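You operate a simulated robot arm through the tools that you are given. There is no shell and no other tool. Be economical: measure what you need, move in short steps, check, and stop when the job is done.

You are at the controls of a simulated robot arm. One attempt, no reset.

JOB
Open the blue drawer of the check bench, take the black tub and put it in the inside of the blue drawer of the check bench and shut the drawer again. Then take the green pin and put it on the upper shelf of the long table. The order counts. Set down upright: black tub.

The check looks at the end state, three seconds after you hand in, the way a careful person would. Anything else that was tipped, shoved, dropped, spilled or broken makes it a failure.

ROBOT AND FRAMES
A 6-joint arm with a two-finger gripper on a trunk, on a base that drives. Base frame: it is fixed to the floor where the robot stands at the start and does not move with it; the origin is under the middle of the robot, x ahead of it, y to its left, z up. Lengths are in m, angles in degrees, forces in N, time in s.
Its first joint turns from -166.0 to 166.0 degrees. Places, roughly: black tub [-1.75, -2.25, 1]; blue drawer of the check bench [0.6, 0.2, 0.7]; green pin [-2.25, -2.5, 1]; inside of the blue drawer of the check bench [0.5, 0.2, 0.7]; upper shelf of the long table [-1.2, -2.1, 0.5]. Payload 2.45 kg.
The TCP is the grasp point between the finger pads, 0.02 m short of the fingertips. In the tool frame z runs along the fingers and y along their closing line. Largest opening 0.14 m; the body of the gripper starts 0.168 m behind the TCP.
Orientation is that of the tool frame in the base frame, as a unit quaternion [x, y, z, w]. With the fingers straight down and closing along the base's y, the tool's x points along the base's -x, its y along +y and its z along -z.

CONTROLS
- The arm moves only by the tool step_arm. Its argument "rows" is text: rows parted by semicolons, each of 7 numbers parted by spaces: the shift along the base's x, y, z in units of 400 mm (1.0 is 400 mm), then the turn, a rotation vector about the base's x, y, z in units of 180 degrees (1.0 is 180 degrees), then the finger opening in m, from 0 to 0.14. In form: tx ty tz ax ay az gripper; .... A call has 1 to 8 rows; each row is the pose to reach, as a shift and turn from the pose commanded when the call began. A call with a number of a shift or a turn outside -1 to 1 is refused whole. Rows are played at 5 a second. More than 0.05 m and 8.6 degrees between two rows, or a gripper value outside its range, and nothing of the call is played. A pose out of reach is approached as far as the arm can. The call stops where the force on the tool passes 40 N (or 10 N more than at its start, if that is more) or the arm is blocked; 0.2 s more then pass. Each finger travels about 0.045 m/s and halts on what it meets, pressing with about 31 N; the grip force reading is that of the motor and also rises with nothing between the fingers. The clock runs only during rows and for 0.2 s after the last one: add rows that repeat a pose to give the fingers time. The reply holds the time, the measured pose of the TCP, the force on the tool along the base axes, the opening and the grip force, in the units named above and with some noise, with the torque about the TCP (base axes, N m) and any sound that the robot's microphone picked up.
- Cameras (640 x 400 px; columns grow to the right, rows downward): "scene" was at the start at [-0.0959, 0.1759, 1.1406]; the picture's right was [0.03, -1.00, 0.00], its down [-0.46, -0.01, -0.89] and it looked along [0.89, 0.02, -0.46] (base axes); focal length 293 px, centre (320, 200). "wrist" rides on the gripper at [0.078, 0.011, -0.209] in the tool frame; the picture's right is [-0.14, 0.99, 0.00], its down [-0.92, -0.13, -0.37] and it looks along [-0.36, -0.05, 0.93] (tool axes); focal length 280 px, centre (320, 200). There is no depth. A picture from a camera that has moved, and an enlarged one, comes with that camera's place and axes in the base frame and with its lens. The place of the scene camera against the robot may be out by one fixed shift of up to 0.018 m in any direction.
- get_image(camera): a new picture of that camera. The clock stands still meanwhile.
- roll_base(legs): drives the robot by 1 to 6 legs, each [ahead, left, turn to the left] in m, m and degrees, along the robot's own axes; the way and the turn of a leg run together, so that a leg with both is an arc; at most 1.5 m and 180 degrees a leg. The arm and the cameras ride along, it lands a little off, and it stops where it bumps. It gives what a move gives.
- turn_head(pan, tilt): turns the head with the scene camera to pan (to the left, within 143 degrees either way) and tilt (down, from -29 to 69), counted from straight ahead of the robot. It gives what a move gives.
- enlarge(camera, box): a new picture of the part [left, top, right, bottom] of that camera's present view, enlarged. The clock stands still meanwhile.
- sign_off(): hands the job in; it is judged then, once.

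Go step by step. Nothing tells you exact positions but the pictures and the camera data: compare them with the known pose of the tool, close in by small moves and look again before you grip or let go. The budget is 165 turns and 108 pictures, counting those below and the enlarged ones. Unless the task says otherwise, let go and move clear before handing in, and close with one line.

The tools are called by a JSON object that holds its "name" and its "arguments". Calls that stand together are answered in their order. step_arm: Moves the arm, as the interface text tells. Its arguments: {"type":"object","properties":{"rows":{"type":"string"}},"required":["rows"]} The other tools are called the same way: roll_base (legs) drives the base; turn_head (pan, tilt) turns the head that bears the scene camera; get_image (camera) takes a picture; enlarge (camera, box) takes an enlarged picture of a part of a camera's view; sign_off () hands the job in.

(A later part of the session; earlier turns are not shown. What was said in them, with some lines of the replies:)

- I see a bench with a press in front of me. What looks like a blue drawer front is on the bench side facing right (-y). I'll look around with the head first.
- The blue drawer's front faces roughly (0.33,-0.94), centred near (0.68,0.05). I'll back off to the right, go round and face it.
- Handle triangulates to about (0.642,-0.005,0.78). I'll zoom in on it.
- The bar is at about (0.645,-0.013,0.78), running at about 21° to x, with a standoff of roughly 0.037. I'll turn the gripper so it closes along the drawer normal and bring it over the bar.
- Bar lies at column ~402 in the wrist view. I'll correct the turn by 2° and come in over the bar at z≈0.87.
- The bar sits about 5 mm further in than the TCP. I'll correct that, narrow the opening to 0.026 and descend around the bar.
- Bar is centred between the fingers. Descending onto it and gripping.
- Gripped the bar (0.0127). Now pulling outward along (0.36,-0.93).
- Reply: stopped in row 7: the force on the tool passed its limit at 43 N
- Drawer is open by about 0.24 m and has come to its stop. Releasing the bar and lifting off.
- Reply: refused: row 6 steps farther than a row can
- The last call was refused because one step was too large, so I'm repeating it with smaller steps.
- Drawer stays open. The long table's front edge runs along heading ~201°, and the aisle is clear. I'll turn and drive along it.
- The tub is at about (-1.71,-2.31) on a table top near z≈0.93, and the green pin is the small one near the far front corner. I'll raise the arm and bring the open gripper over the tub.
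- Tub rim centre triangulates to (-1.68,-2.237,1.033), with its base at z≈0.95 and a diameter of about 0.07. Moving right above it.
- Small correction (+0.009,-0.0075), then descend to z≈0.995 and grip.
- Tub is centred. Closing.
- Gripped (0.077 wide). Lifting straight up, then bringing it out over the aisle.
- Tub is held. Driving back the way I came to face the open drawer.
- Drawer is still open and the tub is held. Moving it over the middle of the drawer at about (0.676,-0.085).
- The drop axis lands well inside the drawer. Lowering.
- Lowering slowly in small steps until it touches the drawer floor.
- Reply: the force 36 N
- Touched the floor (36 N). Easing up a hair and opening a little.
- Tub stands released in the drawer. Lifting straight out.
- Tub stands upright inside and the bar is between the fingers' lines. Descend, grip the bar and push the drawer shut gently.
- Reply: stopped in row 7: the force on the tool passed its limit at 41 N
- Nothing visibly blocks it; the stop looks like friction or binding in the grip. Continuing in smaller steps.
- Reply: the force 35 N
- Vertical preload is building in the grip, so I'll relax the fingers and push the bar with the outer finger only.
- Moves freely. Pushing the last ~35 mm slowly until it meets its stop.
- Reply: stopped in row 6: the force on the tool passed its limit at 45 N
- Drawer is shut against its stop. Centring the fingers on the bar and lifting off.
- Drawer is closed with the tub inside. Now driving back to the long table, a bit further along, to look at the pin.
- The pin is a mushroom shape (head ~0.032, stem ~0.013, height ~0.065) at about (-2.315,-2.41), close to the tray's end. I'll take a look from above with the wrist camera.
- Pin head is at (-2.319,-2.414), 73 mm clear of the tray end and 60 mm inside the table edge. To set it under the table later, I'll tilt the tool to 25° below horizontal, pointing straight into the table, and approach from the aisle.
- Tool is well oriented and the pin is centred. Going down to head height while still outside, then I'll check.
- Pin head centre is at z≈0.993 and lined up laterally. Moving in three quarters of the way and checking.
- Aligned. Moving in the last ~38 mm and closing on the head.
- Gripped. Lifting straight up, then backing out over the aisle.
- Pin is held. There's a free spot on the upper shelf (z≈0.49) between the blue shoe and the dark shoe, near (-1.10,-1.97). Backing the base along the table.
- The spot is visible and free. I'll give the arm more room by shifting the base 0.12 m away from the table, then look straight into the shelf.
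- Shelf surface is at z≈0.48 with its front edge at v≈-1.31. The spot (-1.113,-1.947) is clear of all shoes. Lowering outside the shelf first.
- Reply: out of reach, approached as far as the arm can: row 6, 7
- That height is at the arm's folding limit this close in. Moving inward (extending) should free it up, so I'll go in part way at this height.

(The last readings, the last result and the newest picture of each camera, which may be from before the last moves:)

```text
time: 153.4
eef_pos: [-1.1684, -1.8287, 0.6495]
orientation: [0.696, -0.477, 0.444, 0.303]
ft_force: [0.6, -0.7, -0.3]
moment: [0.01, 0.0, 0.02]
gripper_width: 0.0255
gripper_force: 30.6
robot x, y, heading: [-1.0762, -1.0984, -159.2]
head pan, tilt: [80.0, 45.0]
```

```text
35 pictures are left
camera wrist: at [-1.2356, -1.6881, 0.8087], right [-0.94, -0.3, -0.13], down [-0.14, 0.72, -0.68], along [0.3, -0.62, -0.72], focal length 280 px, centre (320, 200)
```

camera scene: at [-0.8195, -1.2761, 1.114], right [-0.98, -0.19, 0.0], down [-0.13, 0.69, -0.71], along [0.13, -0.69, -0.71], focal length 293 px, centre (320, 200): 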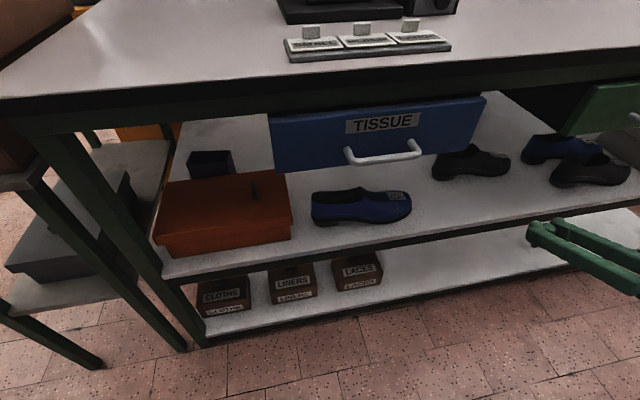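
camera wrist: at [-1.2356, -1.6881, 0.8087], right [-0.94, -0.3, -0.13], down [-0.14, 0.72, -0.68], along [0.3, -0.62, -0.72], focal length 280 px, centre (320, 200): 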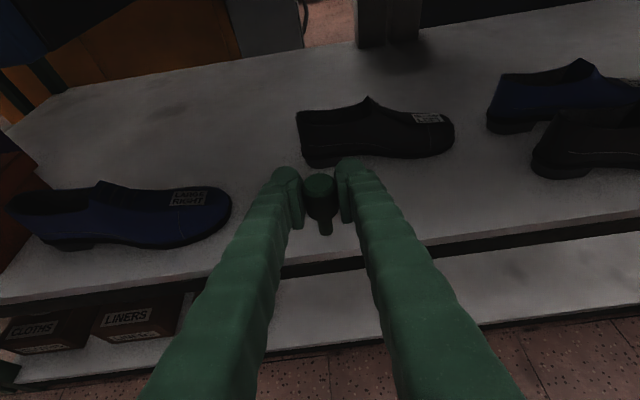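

{"name": "step_arm", "arguments": {"rows": "0.03 -0.07 -0.03 0 0 0 0.02;0.06 -0.14 -0.07 0 0 0 0.02;0.09 -0.21 -0.12 0 0 0 0.02"}}

{"name": "get_image", "arguments": {"camera": "wrist"}}

{"name": "get_image", "arguments": {"camera": "scene"}}

```text
time: 154.2
eef_pos: [-1.133, -1.9143, 0.6011]
orientation: [0.696, -0.476, 0.444, 0.303]
ft_force: [-0.3, 0.1, -0.7]
moment: [0.0, -0.02, -0.02]
gripper_width: 0.0253
gripper_force: 30.5
robot x, y, heading: [-1.0767, -1.0981, -159.3]
head pan, tilt: [80.0, 45.0]
```

```text
34 pictures are left
camera wrist: at [-1.2002, -1.7726, 0.7597], right [-0.94, -0.3, -0.13], down [-0.14, 0.72, -0.68], along [0.3, -0.62, -0.72], focal length 280 px, centre (320, 200)
```

wrist: 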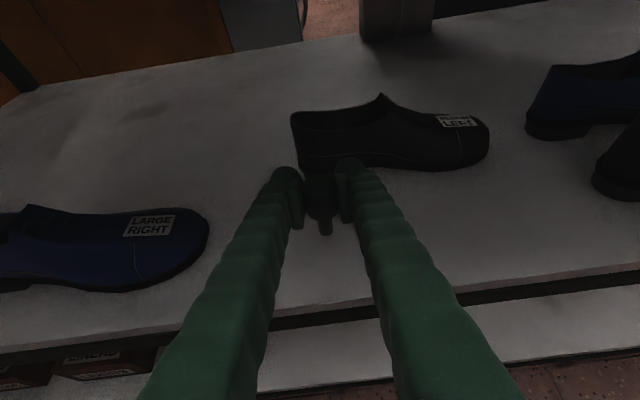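

```text
33 pictures are left
camera scene: at [-0.8196, -1.2763, 1.114], right [-0.98, -0.19, 0.0], down [-0.13, 0.69, -0.71], along [0.13, -0.69, -0.71], focal length 293 px, centre (320, 200)
```

scene: 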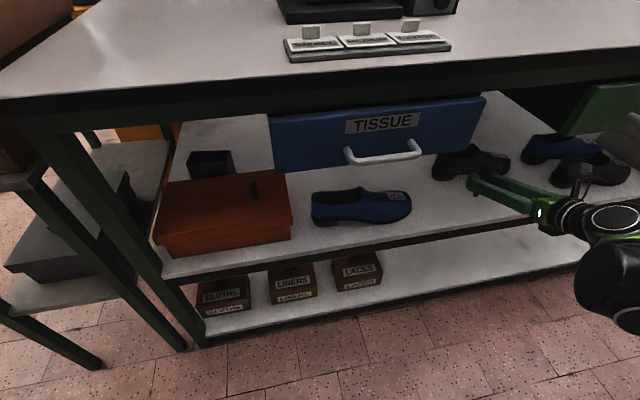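

Now over the free patch. In another 35 mm and down to just above the shelf.

{"name": "step_arm", "arguments": {"rows": "0.018 -0.045 -0.04 0 0 0 0.02;0.033 -0.082 -0.09 0 0 0 0.02;0.033 -0.082 -0.125 0 0 0 0.02;0.033 -0.082 -0.125 0 0 0 0.02"}}

{"name": "get_image", "arguments": {"camera": "wrist"}}

{"name": "enlarge", "arguments": {"camera": "scene", "box": [400, 130, 600, 255]}}

```text
time: 155.2
eef_pos: [-1.1211, -1.9466, 0.5508]
orientation: [0.696, -0.477, 0.443, 0.303]
ft_force: [0.2, 0.2, -0.5]
moment: [0.03, 0.02, 0.03]
gripper_width: 0.025
gripper_force: 31.5
robot x, y, heading: [-1.0762, -1.1002, -159.0]
head pan, tilt: [80.0, 45.0]
```

```text
32 pictures are left
camera wrist: at [-1.1874, -1.8046, 0.7098], right [-0.94, -0.3, -0.13], down [-0.14, 0.72, -0.68], along [0.3, -0.62, -0.72], focal length 280 px, centre (320, 200)
```

wrist: 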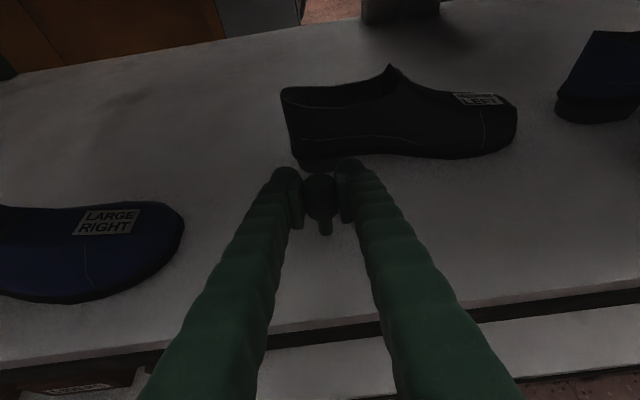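

```text
3.20 times, centred on (500, 192) of scene
camera zoom: at [-0.8195, -1.2763, 1.114], right [-0.98, -0.19, 0.0], down [-0.13, 0.69, -0.71], along [0.13, -0.69, -0.71], focal length 937 px, centre (-256, 224)
```

zoom: 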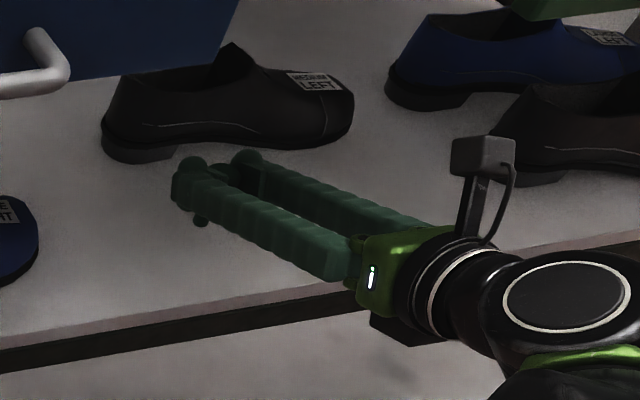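

Pin is just above the shelf, clear of both shoes. Lowering in small steps until contact.

{"name": "step_arm", "arguments": {"rows": "0 0 -0.01 0 0 0 0.02;0 0 -0.02 0 0 0 0.02;0 0 -0.03 0 0 0 0.02;0 0 -0.035 0 0 0 0.02"}}

{"name": "step_arm", "arguments": {"rows": "0 0 -0.005 0 0 0 0.02;0 0 -0.01 0 0 0 0.02"}}

{"name": "enlarge", "arguments": {"camera": "wrist", "box": [240, 130, 420, 260]}}

```text
time: 156.2
eef_pos: [-1.1205, -1.9477, 0.5415]
orientation: [0.697, -0.477, 0.443, 0.301]
ft_force: [-0.6, 0.1, -1.6]
moment: [0.0, 0.0, 0.0]
gripper_width: 0.0253
gripper_force: 31.2
out of reach, approached as far as the arm can: row 4
robot x, y, heading: [-1.0753, -1.0984, -159.2]
head pan, tilt: [80.0, 45.0]
```

```text
time: 156.8
eef_pos: [-1.119, -1.9491, 0.5407]
orientation: [0.697, -0.477, 0.442, 0.302]
ft_force: [-0.1, 0.0, -0.3]
moment: [0.04, -0.01, 0.01]
gripper_width: 0.0252
gripper_force: 31.3
robot x, y, heading: [-1.0786, -1.0985, -159.1]
head pan, tilt: [80.0, 45.0]
```

```text
3.08 times, centred on (330, 195) of wrist
camera zoom: at [-1.1871, -1.8082, 0.6992], right [-0.94, -0.3, -0.13], down [-0.14, 0.72, -0.68], along [0.3, -0.62, -0.73], focal length 863 px, centre (289, 215)
```

zoom: 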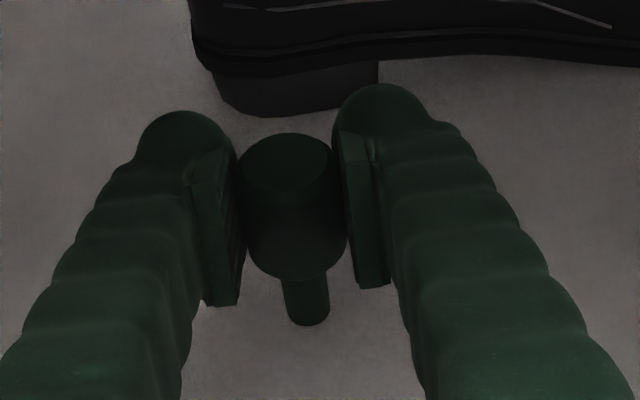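

The wrist limit is reached about 12 mm above the shelf. I'll lift slightly, back the base 0.08 m away and extend the arm by the same amount.

{"name": "step_arm", "arguments": {"rows": "0 0 0.05 0 0 0 0.02;0 0 0.1 0 0 0 0.02"}}

{"name": "roll_base", "arguments": {"legs": [[0, -0.08, 0]]}}

{"name": "step_arm", "arguments": {"rows": "0.025 -0.06 0 0 0 0 0.02;0.05 -0.125 0 0 0 0 0.02;0.073 -0.186 -0.02 0 0 0 0.02;0.073 -0.186 -0.05 0 0 0 0.02;0.073 -0.186 -0.08 0 0 0 0.02;0.073 -0.186 -0.1 0 0 0 0.02"}}

{"name": "get_image", "arguments": {"camera": "wrist"}}

```text
time: 157.4
eef_pos: [-1.1176, -1.9474, 0.5782]
orientation: [0.696, -0.477, 0.444, 0.303]
ft_force: [-0.4, -0.5, -1.7]
moment: [-0.03, -0.03, 0.01]
gripper_width: 0.0254
gripper_force: 31.1
robot x, y, heading: [-1.0782, -1.0999, -158.9]
head pan, tilt: [80.0, 45.0]
```

```text
time: 158.4
eef_pos: [-1.1487, -1.8723, 0.5782]
orientation: [0.696, -0.477, 0.443, 0.302]
ft_force: [0.4, 0.2, -0.1]
moment: [-0.02, 0.01, 0.02]
gripper_width: 0.0252
gripper_force: 31.1
robot x, y, heading: [-1.1032, -1.0211, -158.9]
head pan, tilt: [80.0, 45.0]
```

```text
time: 159.8
eef_pos: [-1.1179, -1.9472, 0.5374]
orientation: [0.696, -0.477, 0.444, 0.303]
ft_force: [0.4, 0.5, -0.8]
moment: [0.0, 0.03, 0.0]
gripper_width: 0.0252
gripper_force: 31.1
robot x, y, heading: [-1.1066, -1.0245, -159.0]
head pan, tilt: [80.0, 45.0]
```

```text
29 pictures are left
camera wrist: at [-1.1857, -1.8057, 0.6963], right [-0.94, -0.3, -0.13], down [-0.14, 0.72, -0.68], along [0.3, -0.62, -0.72], focal length 280 px, centre (320, 200)
```

wrist: 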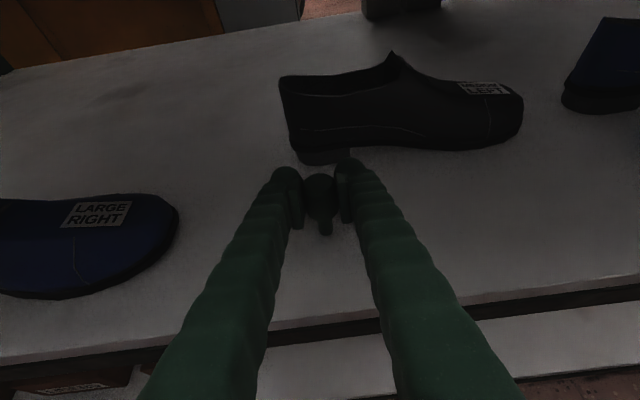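

Now within reach. Continuing down in 2 mm steps.

{"name": "step_arm", "arguments": {"rows": "0 0 -0.005 0 0 0 0.02;0 0 -0.01 0 0 0 0.02;0 0 -0.015 0 0 0 0.02;0 0 -0.015 0 0 0 0.02"}}

{"name": "enlarge", "arguments": {"camera": "wrist", "box": [240, 130, 420, 260]}}

```text
time: 160.8
eef_pos: [-1.1192, -1.9472, 0.5332]
orientation: [0.695, -0.477, 0.445, 0.304]
ft_force: [0.1, -3.5, 30.4]
moment: [-0.3, -0.09, -0.04]
gripper_width: 0.0252
gripper_force: 30.6
robot x, y, heading: [-1.1078, -1.0229, -159.2]
head pan, tilt: [80.0, 45.0]
```

```text
3.08 times, centred on (330, 195) of wrist
camera zoom: at [-1.1858, -1.8049, 0.6917], right [-0.94, -0.3, -0.13], down [-0.14, 0.72, -0.68], along [0.3, -0.62, -0.72], focal length 863 px, centre (289, 215)
```

zoom: 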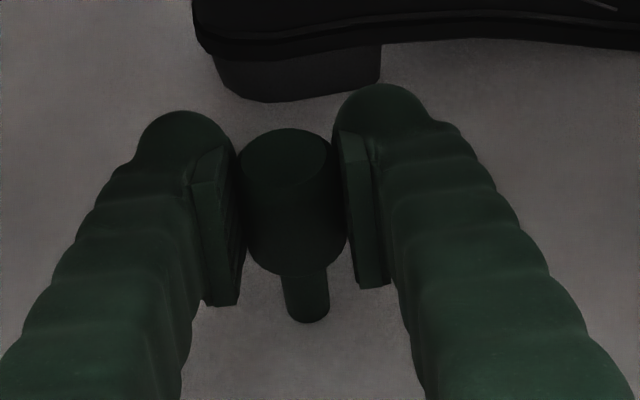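

Contact (30 N). Easing up until only a light touch is left.

{"name": "step_arm", "arguments": {"rows": "0 0 0.003 0 0 0 0.02;0 0 0.003 0 0 0 0.02"}}

```text
time: 161.4
eef_pos: [-1.1184, -1.9472, 0.5329]
orientation: [0.696, -0.477, 0.444, 0.303]
ft_force: [0.6, -0.8, 10.4]
moment: [-0.11, -0.09, -0.01]
gripper_width: 0.0252
gripper_force: 30.8
robot x, y, heading: [-1.1033, -1.0204, -159.1]
head pan, tilt: [80.0, 45.0]
```

{"name": "step_arm", "arguments": {"rows": "0 0 0.001 0 0 0 0.02;0 0 0.001 0 0 0 0.02"}}

{"name": "step_arm", "arguments": {"rows": "0 0 0 0 0 0 0.028;0 0 0 0 0 0 0.034;0 0 0 0 0 0 0.042;0 0 0 0 0 0 0.05;0 0 0 0 0 0 0.06;0 0 0 0 0 0 0.06"}}

{"name": "enlarge", "arguments": {"camera": "wrist", "box": [240, 130, 420, 260]}}

```text
time: 162.0
eef_pos: [-1.1189, -1.9466, 0.5331]
orientation: [0.696, -0.476, 0.444, 0.303]
ft_force: [0.6, 1.3, 3.5]
moment: [0.0, -0.04, 0.0]
gripper_width: 0.0252
gripper_force: 30.8
robot x, y, heading: [-1.107, -1.0252, -159.0]
head pan, tilt: [80.0, 45.0]
```

```text
time: 163.4
eef_pos: [-1.1191, -1.9469, 0.5344]
orientation: [0.696, -0.477, 0.444, 0.303]
ft_force: [0.2, 0.4, -0.2]
moment: [0.0, -0.01, 0.0]
gripper_width: 0.0601
gripper_force: 0.0
robot x, y, heading: [-1.105, -1.0236, -159.1]
head pan, tilt: [80.0, 45.0]
```

```text
3.08 times, centred on (330, 195) of wrist
camera zoom: at [-1.186, -1.8054, 0.6921], right [-0.94, -0.3, -0.13], down [-0.14, 0.72, -0.68], along [0.3, -0.62, -0.72], focal length 863 px, centre (289, 215)
```

zoom: 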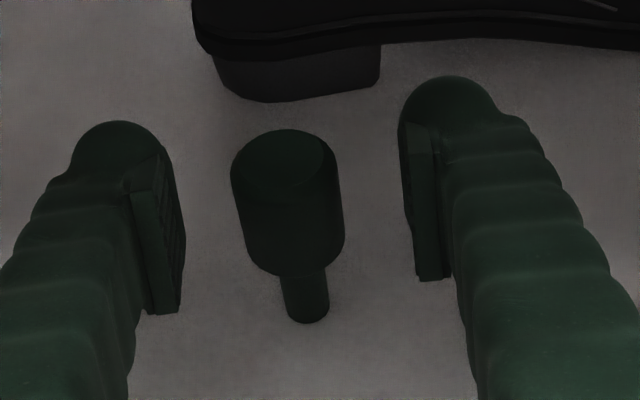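

The pin stands freely. Withdrawing straight back and slightly up.

{"name": "step_arm", "arguments": {"rows": "-0.022 0.056 0.01 0 0 0 0.06;-0.044 0.112 0.04 0 0 0 0.06;-0.066 0.168 0.08 0 0 0 0.06;-0.1 0.25 0.14 0 0 0 0.06;-0.13 0.33 0.2 0 0 0 0.06;-0.16 0.41 0.26 0 0 0 0.06;-0.19 0.49 0.33 0 0 0 0.06"}}

{"name": "get_image", "arguments": {"camera": "wrist"}}

{"name": "get_image", "arguments": {"camera": "scene"}}

```text
time: 165.0
eef_pos: [-1.1954, -1.7514, 0.6655]
orientation: [0.696, -0.476, 0.444, 0.302]
ft_force: [-0.5, -0.2, 0.2]
moment: [0.03, -0.02, 0.02]
gripper_width: 0.0601
gripper_force: 0.0
robot x, y, heading: [-1.1027, -1.0232, -159.2]
head pan, tilt: [80.0, 45.0]
```

```text
26 pictures are left
camera wrist: at [-1.2624, -1.6096, 0.8252], right [-0.94, -0.3, -0.13], down [-0.14, 0.72, -0.68], along [0.3, -0.62, -0.72], focal length 280 px, centre (320, 200)
```

wrist: 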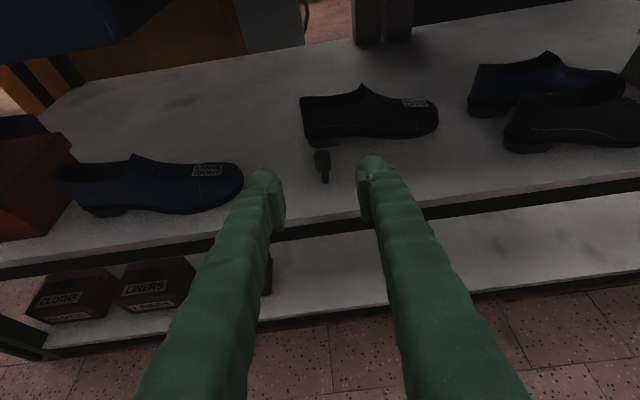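

```text
25 pictures are left
camera scene: at [-0.8479, -1.2018, 1.114], right [-0.98, -0.19, 0.0], down [-0.13, 0.69, -0.71], along [0.13, -0.69, -0.71], focal length 293 px, centre (320, 200)
```

scene: 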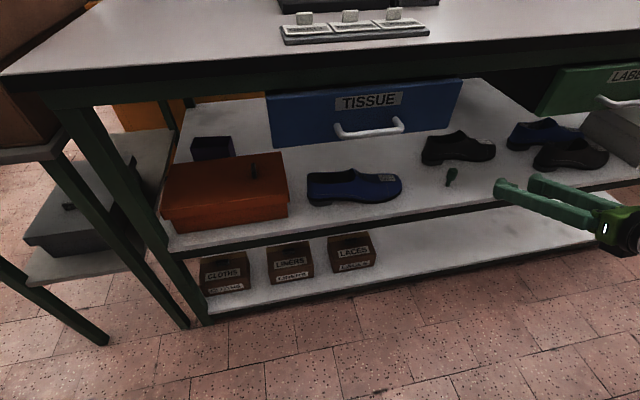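

The pin stands on the upper shelf, clear of the shoes, and the gripper is empty and out of the way. The blue drawer was shut with the tub upright inside when I left it, so I'm handing in.

{"name": "sign_off", "arguments": {}}

```text
The job is handed in.
```

The black tub is upright in the closed blue drawer, the green pin stands on the upper shelf of the long table, and the job is handed in.
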